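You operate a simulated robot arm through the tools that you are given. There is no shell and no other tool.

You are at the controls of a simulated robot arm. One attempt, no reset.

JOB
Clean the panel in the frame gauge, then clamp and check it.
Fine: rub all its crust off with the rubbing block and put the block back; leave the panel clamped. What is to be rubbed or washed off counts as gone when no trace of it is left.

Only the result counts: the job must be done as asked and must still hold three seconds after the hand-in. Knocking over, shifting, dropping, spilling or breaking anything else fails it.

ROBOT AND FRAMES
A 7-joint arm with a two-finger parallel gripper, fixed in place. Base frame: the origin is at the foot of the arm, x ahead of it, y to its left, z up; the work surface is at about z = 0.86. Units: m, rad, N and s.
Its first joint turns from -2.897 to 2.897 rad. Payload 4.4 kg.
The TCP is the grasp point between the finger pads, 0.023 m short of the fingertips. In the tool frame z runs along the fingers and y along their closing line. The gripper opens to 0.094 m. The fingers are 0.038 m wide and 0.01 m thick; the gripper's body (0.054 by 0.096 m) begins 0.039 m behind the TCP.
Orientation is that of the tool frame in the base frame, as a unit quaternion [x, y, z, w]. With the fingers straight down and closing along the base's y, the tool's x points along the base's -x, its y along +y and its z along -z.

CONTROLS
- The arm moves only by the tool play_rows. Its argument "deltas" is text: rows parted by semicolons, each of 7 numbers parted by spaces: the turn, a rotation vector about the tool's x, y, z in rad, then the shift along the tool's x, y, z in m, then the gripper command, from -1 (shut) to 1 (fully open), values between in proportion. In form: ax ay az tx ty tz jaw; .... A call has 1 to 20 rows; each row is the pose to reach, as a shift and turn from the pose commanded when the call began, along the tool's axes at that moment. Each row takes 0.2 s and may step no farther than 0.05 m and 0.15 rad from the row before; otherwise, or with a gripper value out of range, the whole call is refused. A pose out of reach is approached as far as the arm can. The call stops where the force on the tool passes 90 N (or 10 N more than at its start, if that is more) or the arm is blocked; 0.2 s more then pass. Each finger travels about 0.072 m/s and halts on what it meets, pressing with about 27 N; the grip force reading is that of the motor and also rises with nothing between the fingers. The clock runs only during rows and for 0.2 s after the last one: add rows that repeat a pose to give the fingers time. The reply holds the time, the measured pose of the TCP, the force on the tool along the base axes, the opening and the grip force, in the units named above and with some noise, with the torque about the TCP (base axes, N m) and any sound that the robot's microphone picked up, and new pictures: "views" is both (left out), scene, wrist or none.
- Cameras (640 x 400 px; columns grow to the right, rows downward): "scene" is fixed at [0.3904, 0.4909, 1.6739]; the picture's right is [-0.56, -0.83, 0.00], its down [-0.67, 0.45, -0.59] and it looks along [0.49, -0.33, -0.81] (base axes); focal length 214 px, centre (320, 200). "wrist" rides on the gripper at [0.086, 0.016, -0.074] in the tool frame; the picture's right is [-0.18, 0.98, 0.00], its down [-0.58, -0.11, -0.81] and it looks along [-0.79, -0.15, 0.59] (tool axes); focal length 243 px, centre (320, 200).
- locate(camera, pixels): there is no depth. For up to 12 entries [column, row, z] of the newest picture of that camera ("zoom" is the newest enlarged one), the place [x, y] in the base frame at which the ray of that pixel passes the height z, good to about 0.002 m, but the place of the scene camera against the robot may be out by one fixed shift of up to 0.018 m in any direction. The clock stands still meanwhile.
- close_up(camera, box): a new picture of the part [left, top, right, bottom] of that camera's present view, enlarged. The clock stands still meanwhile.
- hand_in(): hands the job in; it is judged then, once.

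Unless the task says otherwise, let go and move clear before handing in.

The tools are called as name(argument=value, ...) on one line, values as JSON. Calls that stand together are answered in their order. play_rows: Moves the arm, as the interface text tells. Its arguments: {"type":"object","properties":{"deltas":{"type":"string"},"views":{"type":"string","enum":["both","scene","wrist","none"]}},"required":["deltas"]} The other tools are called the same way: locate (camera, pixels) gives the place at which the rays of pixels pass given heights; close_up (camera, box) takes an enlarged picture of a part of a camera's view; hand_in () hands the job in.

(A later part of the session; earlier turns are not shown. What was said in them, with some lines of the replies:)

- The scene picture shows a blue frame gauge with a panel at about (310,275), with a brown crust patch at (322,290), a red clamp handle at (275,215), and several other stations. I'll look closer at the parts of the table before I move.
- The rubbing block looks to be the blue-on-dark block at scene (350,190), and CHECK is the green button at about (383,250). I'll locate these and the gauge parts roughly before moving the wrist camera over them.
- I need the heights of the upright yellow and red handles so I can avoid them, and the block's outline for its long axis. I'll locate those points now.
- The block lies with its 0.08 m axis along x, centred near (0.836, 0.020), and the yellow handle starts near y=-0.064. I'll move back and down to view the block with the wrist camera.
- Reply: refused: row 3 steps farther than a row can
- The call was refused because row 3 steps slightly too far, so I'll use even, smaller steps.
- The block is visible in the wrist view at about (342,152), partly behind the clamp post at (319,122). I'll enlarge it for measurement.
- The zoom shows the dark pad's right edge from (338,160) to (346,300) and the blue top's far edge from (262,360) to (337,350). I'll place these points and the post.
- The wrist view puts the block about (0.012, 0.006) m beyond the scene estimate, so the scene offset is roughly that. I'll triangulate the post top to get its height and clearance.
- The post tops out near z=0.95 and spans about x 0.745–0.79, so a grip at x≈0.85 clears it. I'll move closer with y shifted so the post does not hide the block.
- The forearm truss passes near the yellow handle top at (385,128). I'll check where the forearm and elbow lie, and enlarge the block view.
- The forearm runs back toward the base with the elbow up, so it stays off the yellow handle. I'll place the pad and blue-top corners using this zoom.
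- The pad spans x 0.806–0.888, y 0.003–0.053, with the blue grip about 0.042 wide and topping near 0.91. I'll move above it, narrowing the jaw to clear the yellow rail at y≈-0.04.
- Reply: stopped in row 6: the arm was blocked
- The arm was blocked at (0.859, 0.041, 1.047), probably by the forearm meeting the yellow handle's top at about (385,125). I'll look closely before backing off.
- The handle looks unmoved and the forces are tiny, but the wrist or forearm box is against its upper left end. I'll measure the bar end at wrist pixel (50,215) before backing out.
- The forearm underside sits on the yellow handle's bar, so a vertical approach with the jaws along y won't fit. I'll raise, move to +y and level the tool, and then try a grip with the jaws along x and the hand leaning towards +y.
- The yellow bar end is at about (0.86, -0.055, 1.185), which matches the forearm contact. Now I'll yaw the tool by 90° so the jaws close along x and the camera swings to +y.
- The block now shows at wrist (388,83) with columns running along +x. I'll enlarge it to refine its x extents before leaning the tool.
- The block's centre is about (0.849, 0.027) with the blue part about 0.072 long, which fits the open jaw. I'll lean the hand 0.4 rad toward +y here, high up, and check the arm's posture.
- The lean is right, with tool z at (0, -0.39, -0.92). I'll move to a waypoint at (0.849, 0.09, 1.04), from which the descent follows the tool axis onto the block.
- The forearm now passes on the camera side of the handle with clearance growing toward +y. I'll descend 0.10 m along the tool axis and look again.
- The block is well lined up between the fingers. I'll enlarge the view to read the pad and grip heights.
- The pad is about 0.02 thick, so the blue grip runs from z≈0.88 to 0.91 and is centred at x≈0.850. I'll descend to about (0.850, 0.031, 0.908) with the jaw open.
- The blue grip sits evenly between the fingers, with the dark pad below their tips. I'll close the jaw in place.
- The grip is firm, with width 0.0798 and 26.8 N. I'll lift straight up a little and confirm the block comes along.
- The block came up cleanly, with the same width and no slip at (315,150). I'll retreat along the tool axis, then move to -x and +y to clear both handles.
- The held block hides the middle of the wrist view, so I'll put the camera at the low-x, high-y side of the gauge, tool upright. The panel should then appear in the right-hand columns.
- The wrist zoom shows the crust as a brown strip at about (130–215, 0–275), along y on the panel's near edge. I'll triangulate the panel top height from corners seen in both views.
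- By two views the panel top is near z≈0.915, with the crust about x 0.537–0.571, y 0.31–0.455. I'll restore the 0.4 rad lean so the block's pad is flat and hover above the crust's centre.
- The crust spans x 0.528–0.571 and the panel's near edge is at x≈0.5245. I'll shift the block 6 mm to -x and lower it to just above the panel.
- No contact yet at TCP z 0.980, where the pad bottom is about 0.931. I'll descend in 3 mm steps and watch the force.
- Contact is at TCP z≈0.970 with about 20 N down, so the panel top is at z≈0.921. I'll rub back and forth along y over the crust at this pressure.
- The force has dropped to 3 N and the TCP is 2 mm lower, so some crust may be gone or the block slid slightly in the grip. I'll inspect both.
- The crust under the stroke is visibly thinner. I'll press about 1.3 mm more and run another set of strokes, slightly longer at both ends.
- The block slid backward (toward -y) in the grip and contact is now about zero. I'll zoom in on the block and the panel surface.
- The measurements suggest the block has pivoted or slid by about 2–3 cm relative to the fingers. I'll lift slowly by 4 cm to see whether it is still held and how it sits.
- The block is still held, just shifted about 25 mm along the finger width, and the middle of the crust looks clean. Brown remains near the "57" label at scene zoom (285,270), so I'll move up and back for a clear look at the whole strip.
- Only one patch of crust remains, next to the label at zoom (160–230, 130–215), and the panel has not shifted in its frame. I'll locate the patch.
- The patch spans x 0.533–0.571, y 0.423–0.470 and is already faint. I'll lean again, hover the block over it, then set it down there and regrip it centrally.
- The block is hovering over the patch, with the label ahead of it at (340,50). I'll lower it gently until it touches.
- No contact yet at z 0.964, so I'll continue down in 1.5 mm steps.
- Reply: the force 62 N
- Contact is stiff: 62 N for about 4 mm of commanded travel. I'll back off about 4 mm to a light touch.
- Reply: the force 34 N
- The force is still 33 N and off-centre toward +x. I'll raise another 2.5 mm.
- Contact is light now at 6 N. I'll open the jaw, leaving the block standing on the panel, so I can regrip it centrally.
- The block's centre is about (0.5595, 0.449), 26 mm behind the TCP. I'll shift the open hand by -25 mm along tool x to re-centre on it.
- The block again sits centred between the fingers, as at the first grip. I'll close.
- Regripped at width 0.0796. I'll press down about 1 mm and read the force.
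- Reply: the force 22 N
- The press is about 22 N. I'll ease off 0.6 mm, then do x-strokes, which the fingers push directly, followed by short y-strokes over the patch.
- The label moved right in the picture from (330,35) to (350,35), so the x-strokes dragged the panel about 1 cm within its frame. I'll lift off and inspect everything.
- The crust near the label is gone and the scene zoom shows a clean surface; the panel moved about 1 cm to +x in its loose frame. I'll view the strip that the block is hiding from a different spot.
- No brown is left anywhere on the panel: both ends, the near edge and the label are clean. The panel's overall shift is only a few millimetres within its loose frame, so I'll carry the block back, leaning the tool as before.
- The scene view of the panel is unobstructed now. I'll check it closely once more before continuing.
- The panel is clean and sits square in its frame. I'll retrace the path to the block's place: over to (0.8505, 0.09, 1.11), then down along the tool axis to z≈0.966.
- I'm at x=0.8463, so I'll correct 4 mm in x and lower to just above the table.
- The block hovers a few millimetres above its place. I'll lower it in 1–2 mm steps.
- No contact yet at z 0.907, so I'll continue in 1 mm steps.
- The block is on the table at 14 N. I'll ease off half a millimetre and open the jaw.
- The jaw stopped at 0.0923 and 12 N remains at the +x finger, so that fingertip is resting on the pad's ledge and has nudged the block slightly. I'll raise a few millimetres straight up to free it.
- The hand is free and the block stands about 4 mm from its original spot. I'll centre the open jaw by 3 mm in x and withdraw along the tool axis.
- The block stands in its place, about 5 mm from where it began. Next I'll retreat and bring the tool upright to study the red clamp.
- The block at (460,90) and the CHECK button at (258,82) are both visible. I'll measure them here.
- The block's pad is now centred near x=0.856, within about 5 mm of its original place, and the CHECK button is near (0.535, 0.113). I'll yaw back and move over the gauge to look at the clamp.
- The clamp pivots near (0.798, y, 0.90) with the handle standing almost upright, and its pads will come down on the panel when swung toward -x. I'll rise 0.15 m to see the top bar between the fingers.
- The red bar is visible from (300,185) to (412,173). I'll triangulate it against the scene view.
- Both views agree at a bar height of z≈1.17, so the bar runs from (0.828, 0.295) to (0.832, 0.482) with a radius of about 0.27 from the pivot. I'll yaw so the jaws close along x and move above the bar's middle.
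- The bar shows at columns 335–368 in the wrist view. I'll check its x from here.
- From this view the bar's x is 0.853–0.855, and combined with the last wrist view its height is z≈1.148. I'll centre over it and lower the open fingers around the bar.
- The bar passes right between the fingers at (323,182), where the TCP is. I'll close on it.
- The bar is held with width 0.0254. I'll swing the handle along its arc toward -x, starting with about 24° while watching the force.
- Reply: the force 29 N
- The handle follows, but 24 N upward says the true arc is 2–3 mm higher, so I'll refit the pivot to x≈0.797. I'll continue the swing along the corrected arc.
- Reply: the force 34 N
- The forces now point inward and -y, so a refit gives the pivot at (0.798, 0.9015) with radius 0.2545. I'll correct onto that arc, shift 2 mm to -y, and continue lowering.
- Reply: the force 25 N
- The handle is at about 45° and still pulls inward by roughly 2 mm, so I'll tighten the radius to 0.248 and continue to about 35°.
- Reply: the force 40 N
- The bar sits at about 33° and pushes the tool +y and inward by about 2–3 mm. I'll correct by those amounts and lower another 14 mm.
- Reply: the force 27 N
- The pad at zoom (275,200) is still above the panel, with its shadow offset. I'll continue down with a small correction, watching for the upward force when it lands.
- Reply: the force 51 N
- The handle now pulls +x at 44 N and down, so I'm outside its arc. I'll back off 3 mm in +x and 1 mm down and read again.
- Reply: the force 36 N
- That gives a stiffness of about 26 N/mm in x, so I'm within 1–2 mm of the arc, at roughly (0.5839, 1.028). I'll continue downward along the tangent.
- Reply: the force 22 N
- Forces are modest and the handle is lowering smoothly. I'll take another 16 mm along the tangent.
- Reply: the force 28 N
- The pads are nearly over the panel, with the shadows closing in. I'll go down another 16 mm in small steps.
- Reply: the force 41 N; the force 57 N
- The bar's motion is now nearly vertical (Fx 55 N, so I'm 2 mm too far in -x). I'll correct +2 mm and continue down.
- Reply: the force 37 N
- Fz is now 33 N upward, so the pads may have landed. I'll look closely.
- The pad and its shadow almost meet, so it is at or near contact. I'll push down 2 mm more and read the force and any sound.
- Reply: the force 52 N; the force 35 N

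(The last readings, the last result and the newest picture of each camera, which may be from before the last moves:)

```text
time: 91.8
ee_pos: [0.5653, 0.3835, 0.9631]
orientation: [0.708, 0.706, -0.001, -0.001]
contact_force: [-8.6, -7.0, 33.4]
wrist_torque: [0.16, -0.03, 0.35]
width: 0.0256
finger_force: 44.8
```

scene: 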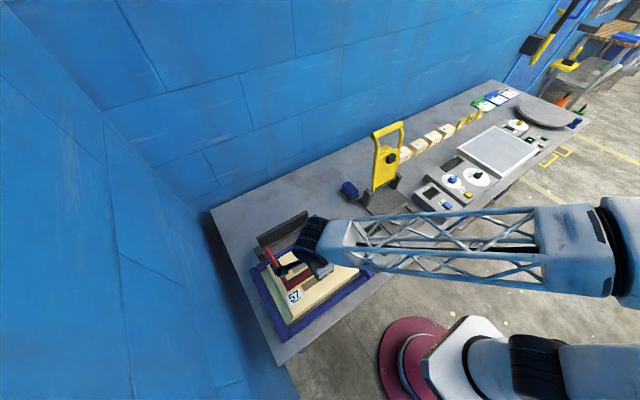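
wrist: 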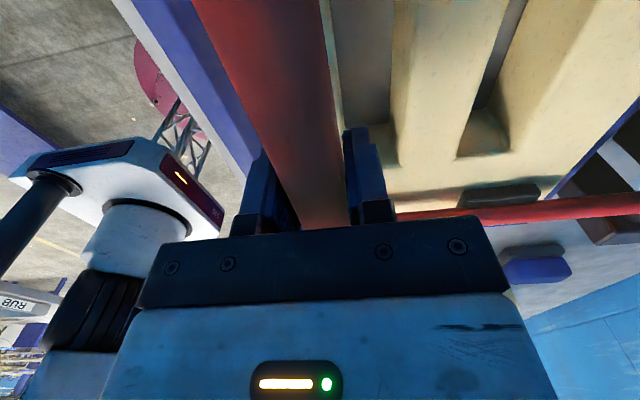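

The bar is sliding up within the fingers at a steady 33 N, so the handle has stopped on the panel. I'll open the jaw and see whether it stays down.

play_rows(deltas="0 0 0 0 0 0 -0.2;0 0 0 0 0 0 0.2;0 0 0 0 0 0 0.2;0 0 0 0 0 0 0.2")

```text
time: 92.8
ee_pos: [0.5649, 0.3831, 0.9616]
orientation: [0.707, 0.707, -0.002, -0.003]
contact_force: [-0.5, 0.1, -0.3]
wrist_torque: [-0.02, -0.02, 0.01]
width: 0.0564
finger_force: 0.1
```

scene: 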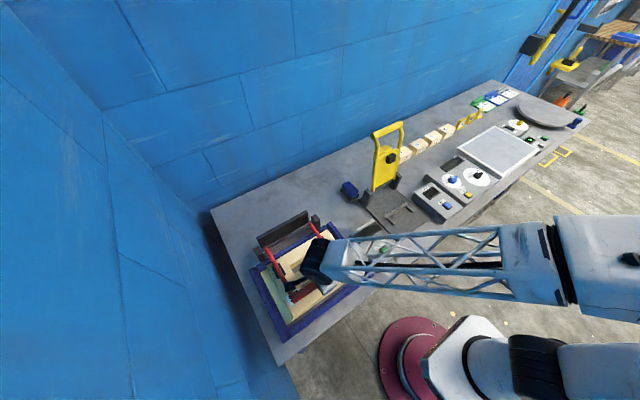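
wrist: 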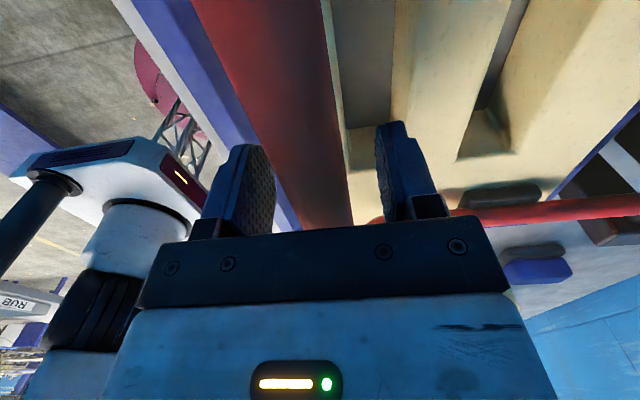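

With the jaw open the bar hasn't moved. I'll raise the hand clear and look at the clamp.

play_rows(deltas="0 0 0 0 0 -0.02 0.3;0 0 0 0 0 -0.05 0.3;0 0 0 0 0 -0.09 0.3;0 0 0 0 0 -0.13 0.3;0 0 0 0 0 -0.16 0.3;0 0 0 0 0 -0.16 0.3")

```text
time: 94.2
ee_pos: [0.5666, 0.3829, 1.1218]
orientation: [0.708, 0.706, -0.001, -0.003]
contact_force: [-0.9, -0.7, -0.9]
wrist_torque: [0.01, 0.02, -0.02]
width: 0.0609
finger_force: 0.0
```

scene: 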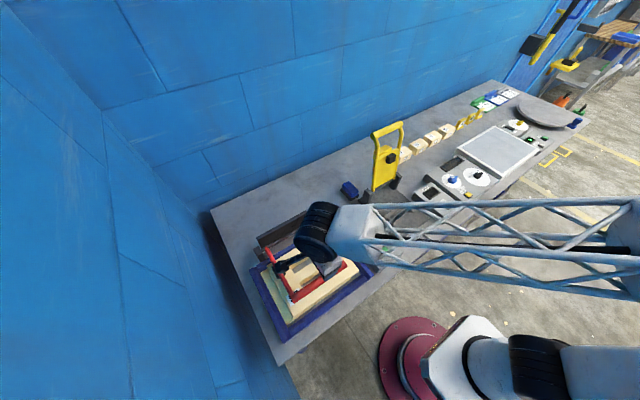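
wrist: 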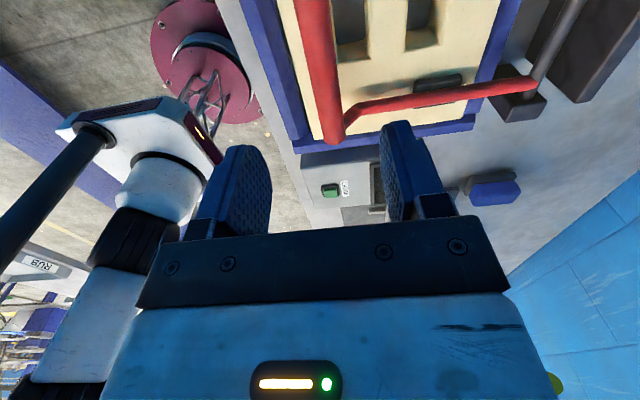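

close_up(camera="wrist", box=[280, 40, 580, 220])

close_up(camera="scene", box=[240, 200, 390, 350])

```text
2.13 times, centred on (430, 130) of wrist
```

zoom: 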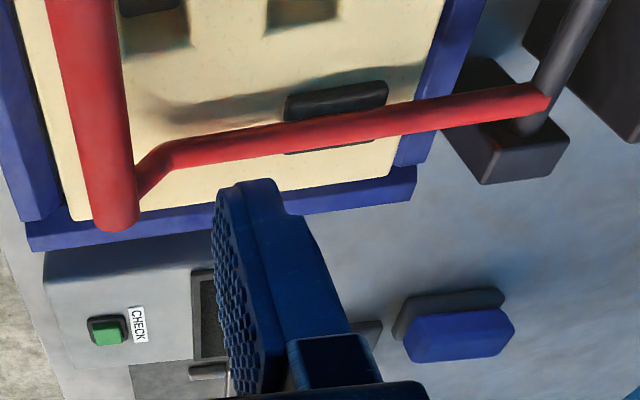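

```text
2.67 times, centred on (315, 275) of scene
```

zoom: 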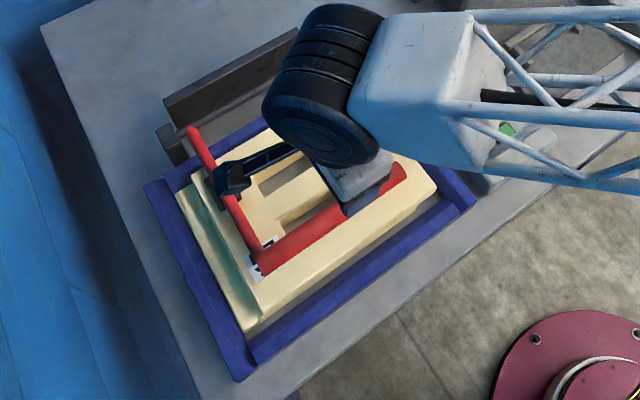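

The handle is down with its pads on the panel and has stayed there. To be sure it's fully seated I'll press the bar once more with closed fingertips, so first I'll locate it.

locate(camera="wrist", pixels=[[320, 74, 0.96], [320, 74, 0.97], [320, 74, 0.98], [310, 20, 0.97], [333, 130, 0.97], [306, 74, 0.97], [334, 74, 0.97]])

```text
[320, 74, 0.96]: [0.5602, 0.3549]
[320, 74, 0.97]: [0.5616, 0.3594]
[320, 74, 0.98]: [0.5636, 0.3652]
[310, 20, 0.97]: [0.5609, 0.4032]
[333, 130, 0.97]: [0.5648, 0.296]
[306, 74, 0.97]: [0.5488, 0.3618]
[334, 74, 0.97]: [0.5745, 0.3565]
```

The bar lies at x≈0.562 with its top near z 0.983. I'll close the fingers and come down just above it.

play_rows(deltas="0 0 0 0 -0.0023 0.02 -1;0 0 0 0 -0.0046 0.05 -1;0 0 0 0 -0.0046 0.08 -1;0 0 0 0 -0.0046 0.104 -1;0 0 0 0 -0.0046 0.104 -1", views="wrist")

```text
time: 95.4
ee_pos: [0.5607, 0.3825, 1.0178]
orientation: [0.708, 0.707, -0.001, -0.002]
contact_force: [-0.1, -0.2, 0.1]
wrist_torque: [0.03, 0.01, 0.04]
width: 0.0
finger_force: 26.9
```

wrist: 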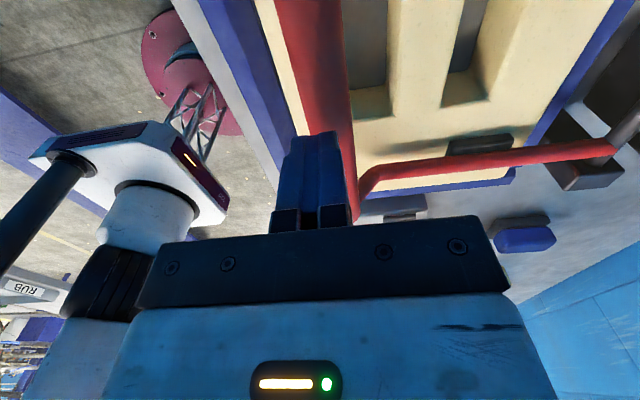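

play_rows(deltas="0 0 0 0 0.002 0.004 -1;0 0 0 0 0.002 0.008 -1;0 0 0 0 0.002 0.011 -1;0 0 0 0 0.002 0.013 -1;0 0 0 0 0.002 0.013 -1", views="none")

```text
time: 96.6
ee_pos: [0.5608, 0.3835, 1.0075]
orientation: [0.708, 0.707, 0.001, -0.002]
contact_force: [-16.4, -10.0, 41.7]
wrist_torque: [-0.65, 0.26, -0.14]
width: 0.0001
finger_force: 27.2
```

There is 42 N on the bar with no movement. I'll press another 1.5 mm to see if anything gives or clicks.

play_rows(deltas="0 0 0 0 0.001 0.0008 -1;0 0 0 0 0.001 0.0015 -1;0 0 0 0 0.001 0.0015 -1", views="wrist")

```text
time: 97.4
ee_pos: [0.5622, 0.384, 1.0064]
orientation: [0.707, 0.707, 0.001, -0.001]
contact_force: [-27.8, -3.7, 75.4]
wrist_torque: [-0.91, 0.49, -0.31]
width: 0.0
finger_force: 26.9
```

wrist: 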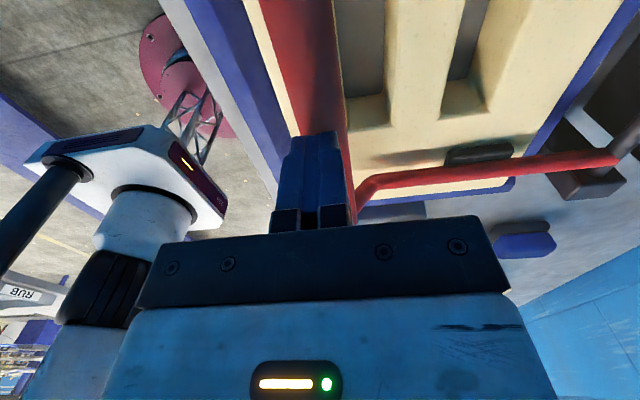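

At 75 N nothing moves and there is no click, so the handle is at its hard stop and the panel is clamped. I'll back off and move to view the CHECK button.

play_rows(deltas="0 0 0 0 0 -0.02 -1;0 0 0 0 0 -0.055 -1;0 0 0 0 0 -0.095 -1;0 0 0 -0.045 -0.0054 -0.1 -1;0 0 0 -0.09 -0.0108 -0.1 -1;0 0 0 -0.135 -0.0162 -0.095 -1;0 0 0 -0.18 -0.0216 -0.085 -1;0 0 0 -0.224 -0.027 -0.07 -1;0 0 0 -0.224 -0.027 -0.07 -1")

```text
time: 99.4
ee_pos: [0.536, 0.1585, 1.0747]
orientation: [0.708, 0.707, -0.002, -0.003]
contact_force: [-0.7, 0.8, 0.1]
wrist_torque: [0.02, 0.01, 0.01]
width: 0.0002
finger_force: 26.8
```

scene: 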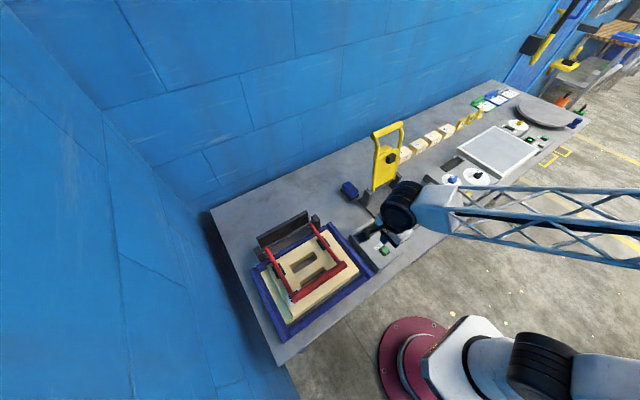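
wrist: 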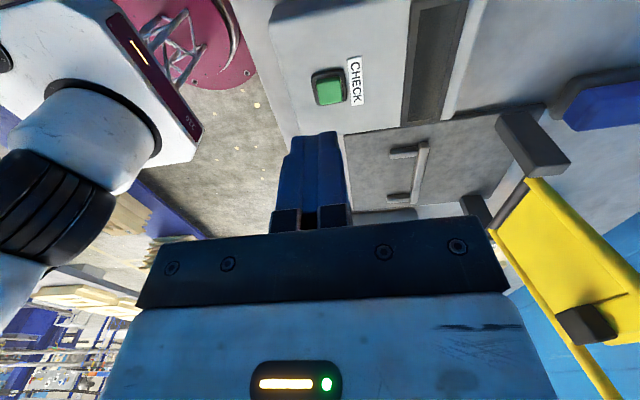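

The clamp is down in the scene view, and the CHECK button is at wrist (329,90). I'll look closely at both.

close_up(camera="scene", box=[240, 200, 400, 330])

close_up(camera="wrist", box=[270, 30, 490, 170])

locate(camera="wrist", pixels=[[329, 91, 0.89], [329, 91, 0.9], [329, 91, 0.91], [329, 91, 0.92], [313, 75, 0.9], [345, 103, 0.9]])

locate(camera="scene", pixels=[[384.6, 250.4, 0.89], [384.6, 250.4, 0.9], [384.6, 250.4, 0.91], [384.6, 250.4, 0.92]])

```text
3.08 times, centred on (320, 265) of scene
```

zoom: 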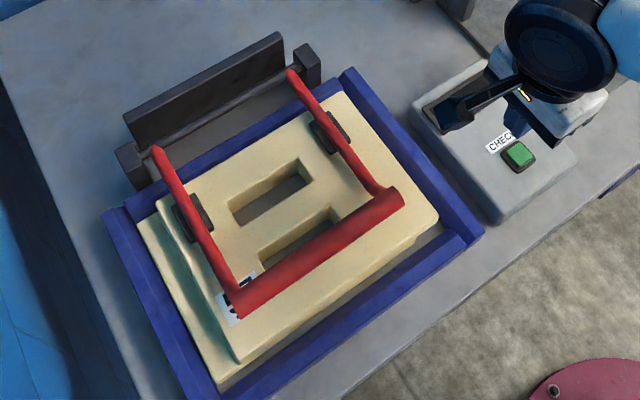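

```text
2.86 times, centred on (380, 100) of wrist
```

zoom: 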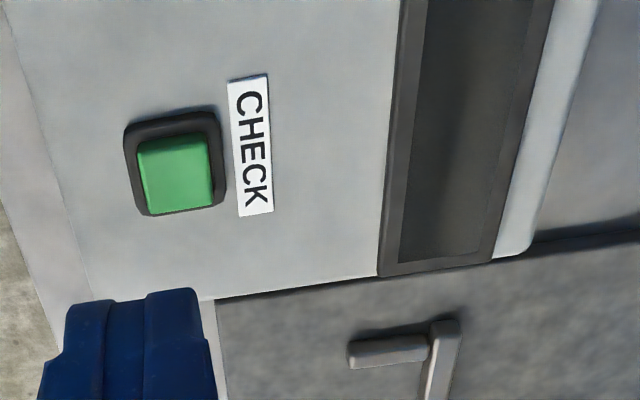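

```text
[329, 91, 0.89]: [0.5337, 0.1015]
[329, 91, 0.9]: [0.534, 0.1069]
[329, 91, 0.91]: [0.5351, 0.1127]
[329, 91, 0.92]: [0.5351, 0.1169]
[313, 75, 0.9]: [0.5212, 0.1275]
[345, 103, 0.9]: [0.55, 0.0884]
```

```text
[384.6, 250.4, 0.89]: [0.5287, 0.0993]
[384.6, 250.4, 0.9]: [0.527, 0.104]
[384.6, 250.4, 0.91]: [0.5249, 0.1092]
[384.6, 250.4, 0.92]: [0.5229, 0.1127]
```

The clamp is closed with both pads on the panel, and the button is at about (0.535, 0.112), top near z 0.908. I'll move the closed fingers over it and stop just above.

play_rows(deltas="0 0 0 -0.02 0 0.02 -1;0 0 0 -0.0465 -0.001 0.04 -1;0 0 0 -0.0465 -0.001 0.08 -1;0 0 0 -0.0465 -0.001 0.115 -1;0 0 0 -0.0465 -0.001 0.125 -1;0 0 0 -0.0465 -0.001 0.125 -1")

```text
time: 100.8
ee_pos: [0.5332, 0.113, 0.9487]
orientation: [0.707, 0.707, -0.002, -0.003]
contact_force: [0.6, 0.3, 0.1]
wrist_torque: [-0.01, 0.03, 0.0]
width: 0.0
finger_force: 27.0
```

scene: 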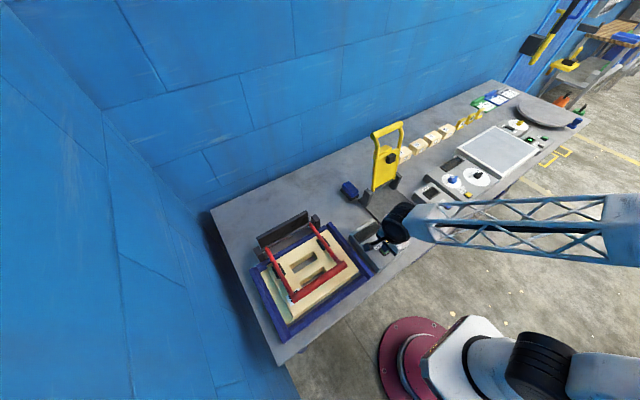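
wrist: 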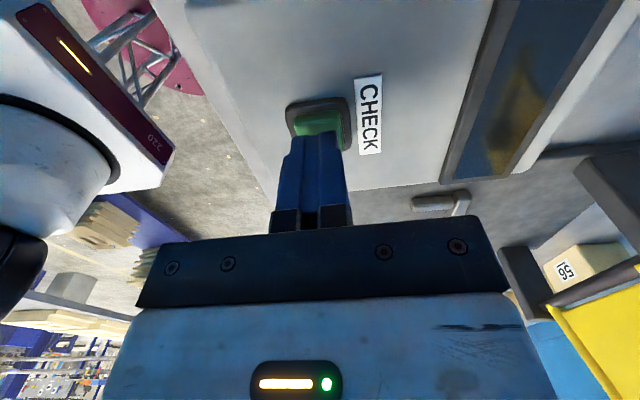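

The fingertips are over the green button at (318,123). I'll descend in small steps and watch the force, any sound, and the display.

play_rows(deltas="0 0 0 0 0.001 0.005 -1;0 0 0 0 0.001 0.01 -1;0 0 0 0 0.001 0.014 -1;0 0 0 0 0.001 0.016 -1;0 0 0 0 0.001 0.016 -1", views="wrist")

```text
time: 102.0
ee_pos: [0.5355, 0.1136, 0.9341]
orientation: [0.708, 0.707, -0.001, -0.002]
contact_force: [1.3, -7.7, 23.3]
wrist_torque: [-0.13, -0.01, 0.02]
width: 0.0
finger_force: 26.7
heard: click
```

wrist: 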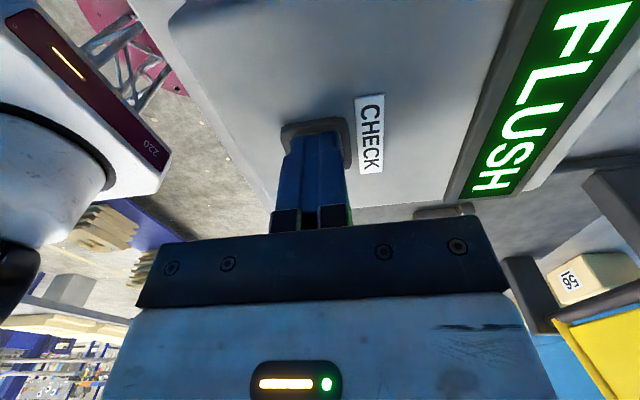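

There was a click and the display shows "FLUSH" in green, so the check passed. I'll lift off the button and move clear.

play_rows(deltas="0 0 0 0 0 -0.01 -1;0 0 0 0 0 -0.04 -1;0 0 0 0 0 -0.08 -1;0 0 0 0 0 -0.12 -1;0 0 0 0 0 -0.16 -1;0 0 0 0.0 -0.04 -0.18 -0.5;0 0 0 0.0 -0.08 -0.2 0;0 0 0 0.0 -0.08 -0.2 0")

```text
time: 103.8
ee_pos: [0.4557, 0.1138, 1.1336]
orientation: [0.708, 0.706, -0.001, -0.002]
contact_force: [0.4, 0.3, -0.2]
wrist_torque: [0.0, -0.01, -0.02]
width: 0.0469
finger_force: 0.1
```

scene: 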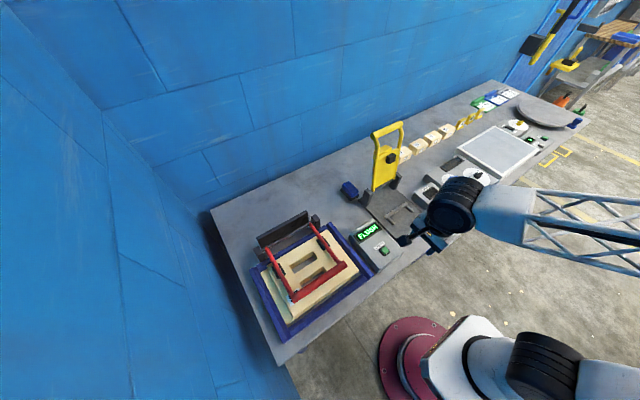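
wrist: 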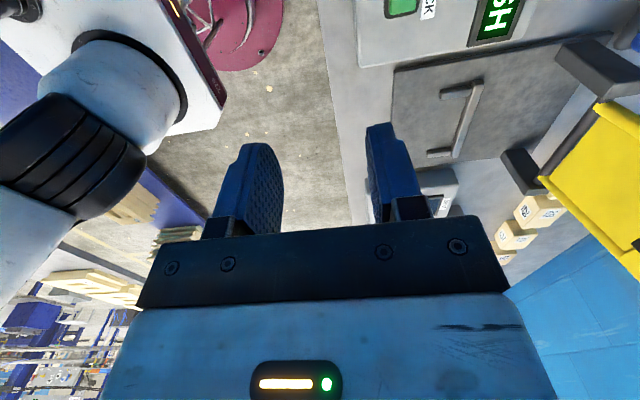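

FLUSH stays lit and the clamp is down. I'll make final close checks of the block's place and the panel surface.

close_up(camera="scene", box=[330, 170, 400, 214])

close_up(camera="scene", box=[285, 255, 365, 310])

close_up(camera="scene", box=[240, 200, 400, 340])

```text
9.09 times, centred on (365, 192) of scene
```

zoom: 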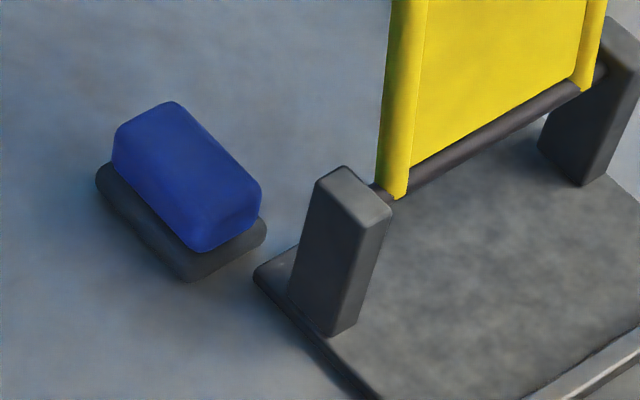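

```text
7.27 times, centred on (325, 282) of scene
```

zoom: 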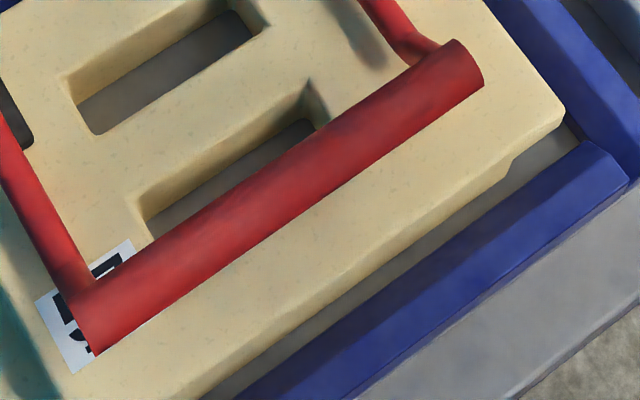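

```text
2.86 times, centred on (320, 270) of scene
```

zoom: 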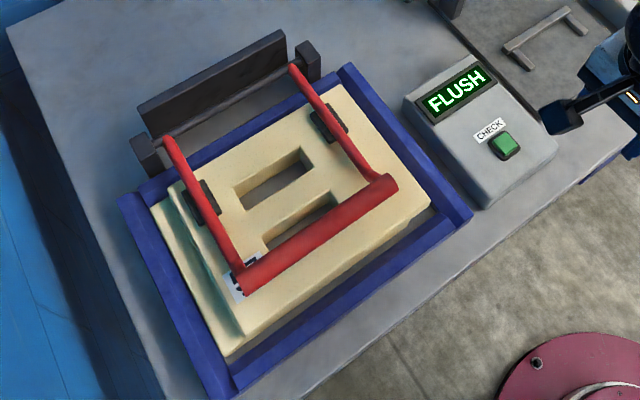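

The block stands flat about 4–5 mm from its starting spot, and the yellow handle is unmoved. The panel shows no crust, the clamp is down, and the display reads FLUSH. The arm is clear, so I'm handing in.

hand_in()

```text
The job is handed in.
```

The job is done and handed in. The panel is clean, clamped and checked, and the gauge display reads "FLUSH".

- **Crust:** it is all rubbed off. Close views from both cameras showed no brown left on the panel or over the "57" label.
- **Block:** it is back on the table, standing flat, about 4–5 mm from where it started.
- **Clamp:** the red handle is down with both pads on the panel. It held without moving when I pressed it at about 75 N.
- **Check:** I pressed CHECK after clamping. It clicked and lit "FLUSH", which was still showing when I handed in.

Two things happened along the way:

- **Yellow handle:** the forearm rested against it early on. I backed off, and it looks unmoved in the final picture.
- **Panel shift:** rubbing slid the panel in its loose frame, by a few millimetres and at most about 1 cm. I left it there, and that is where it was clamped and checked.
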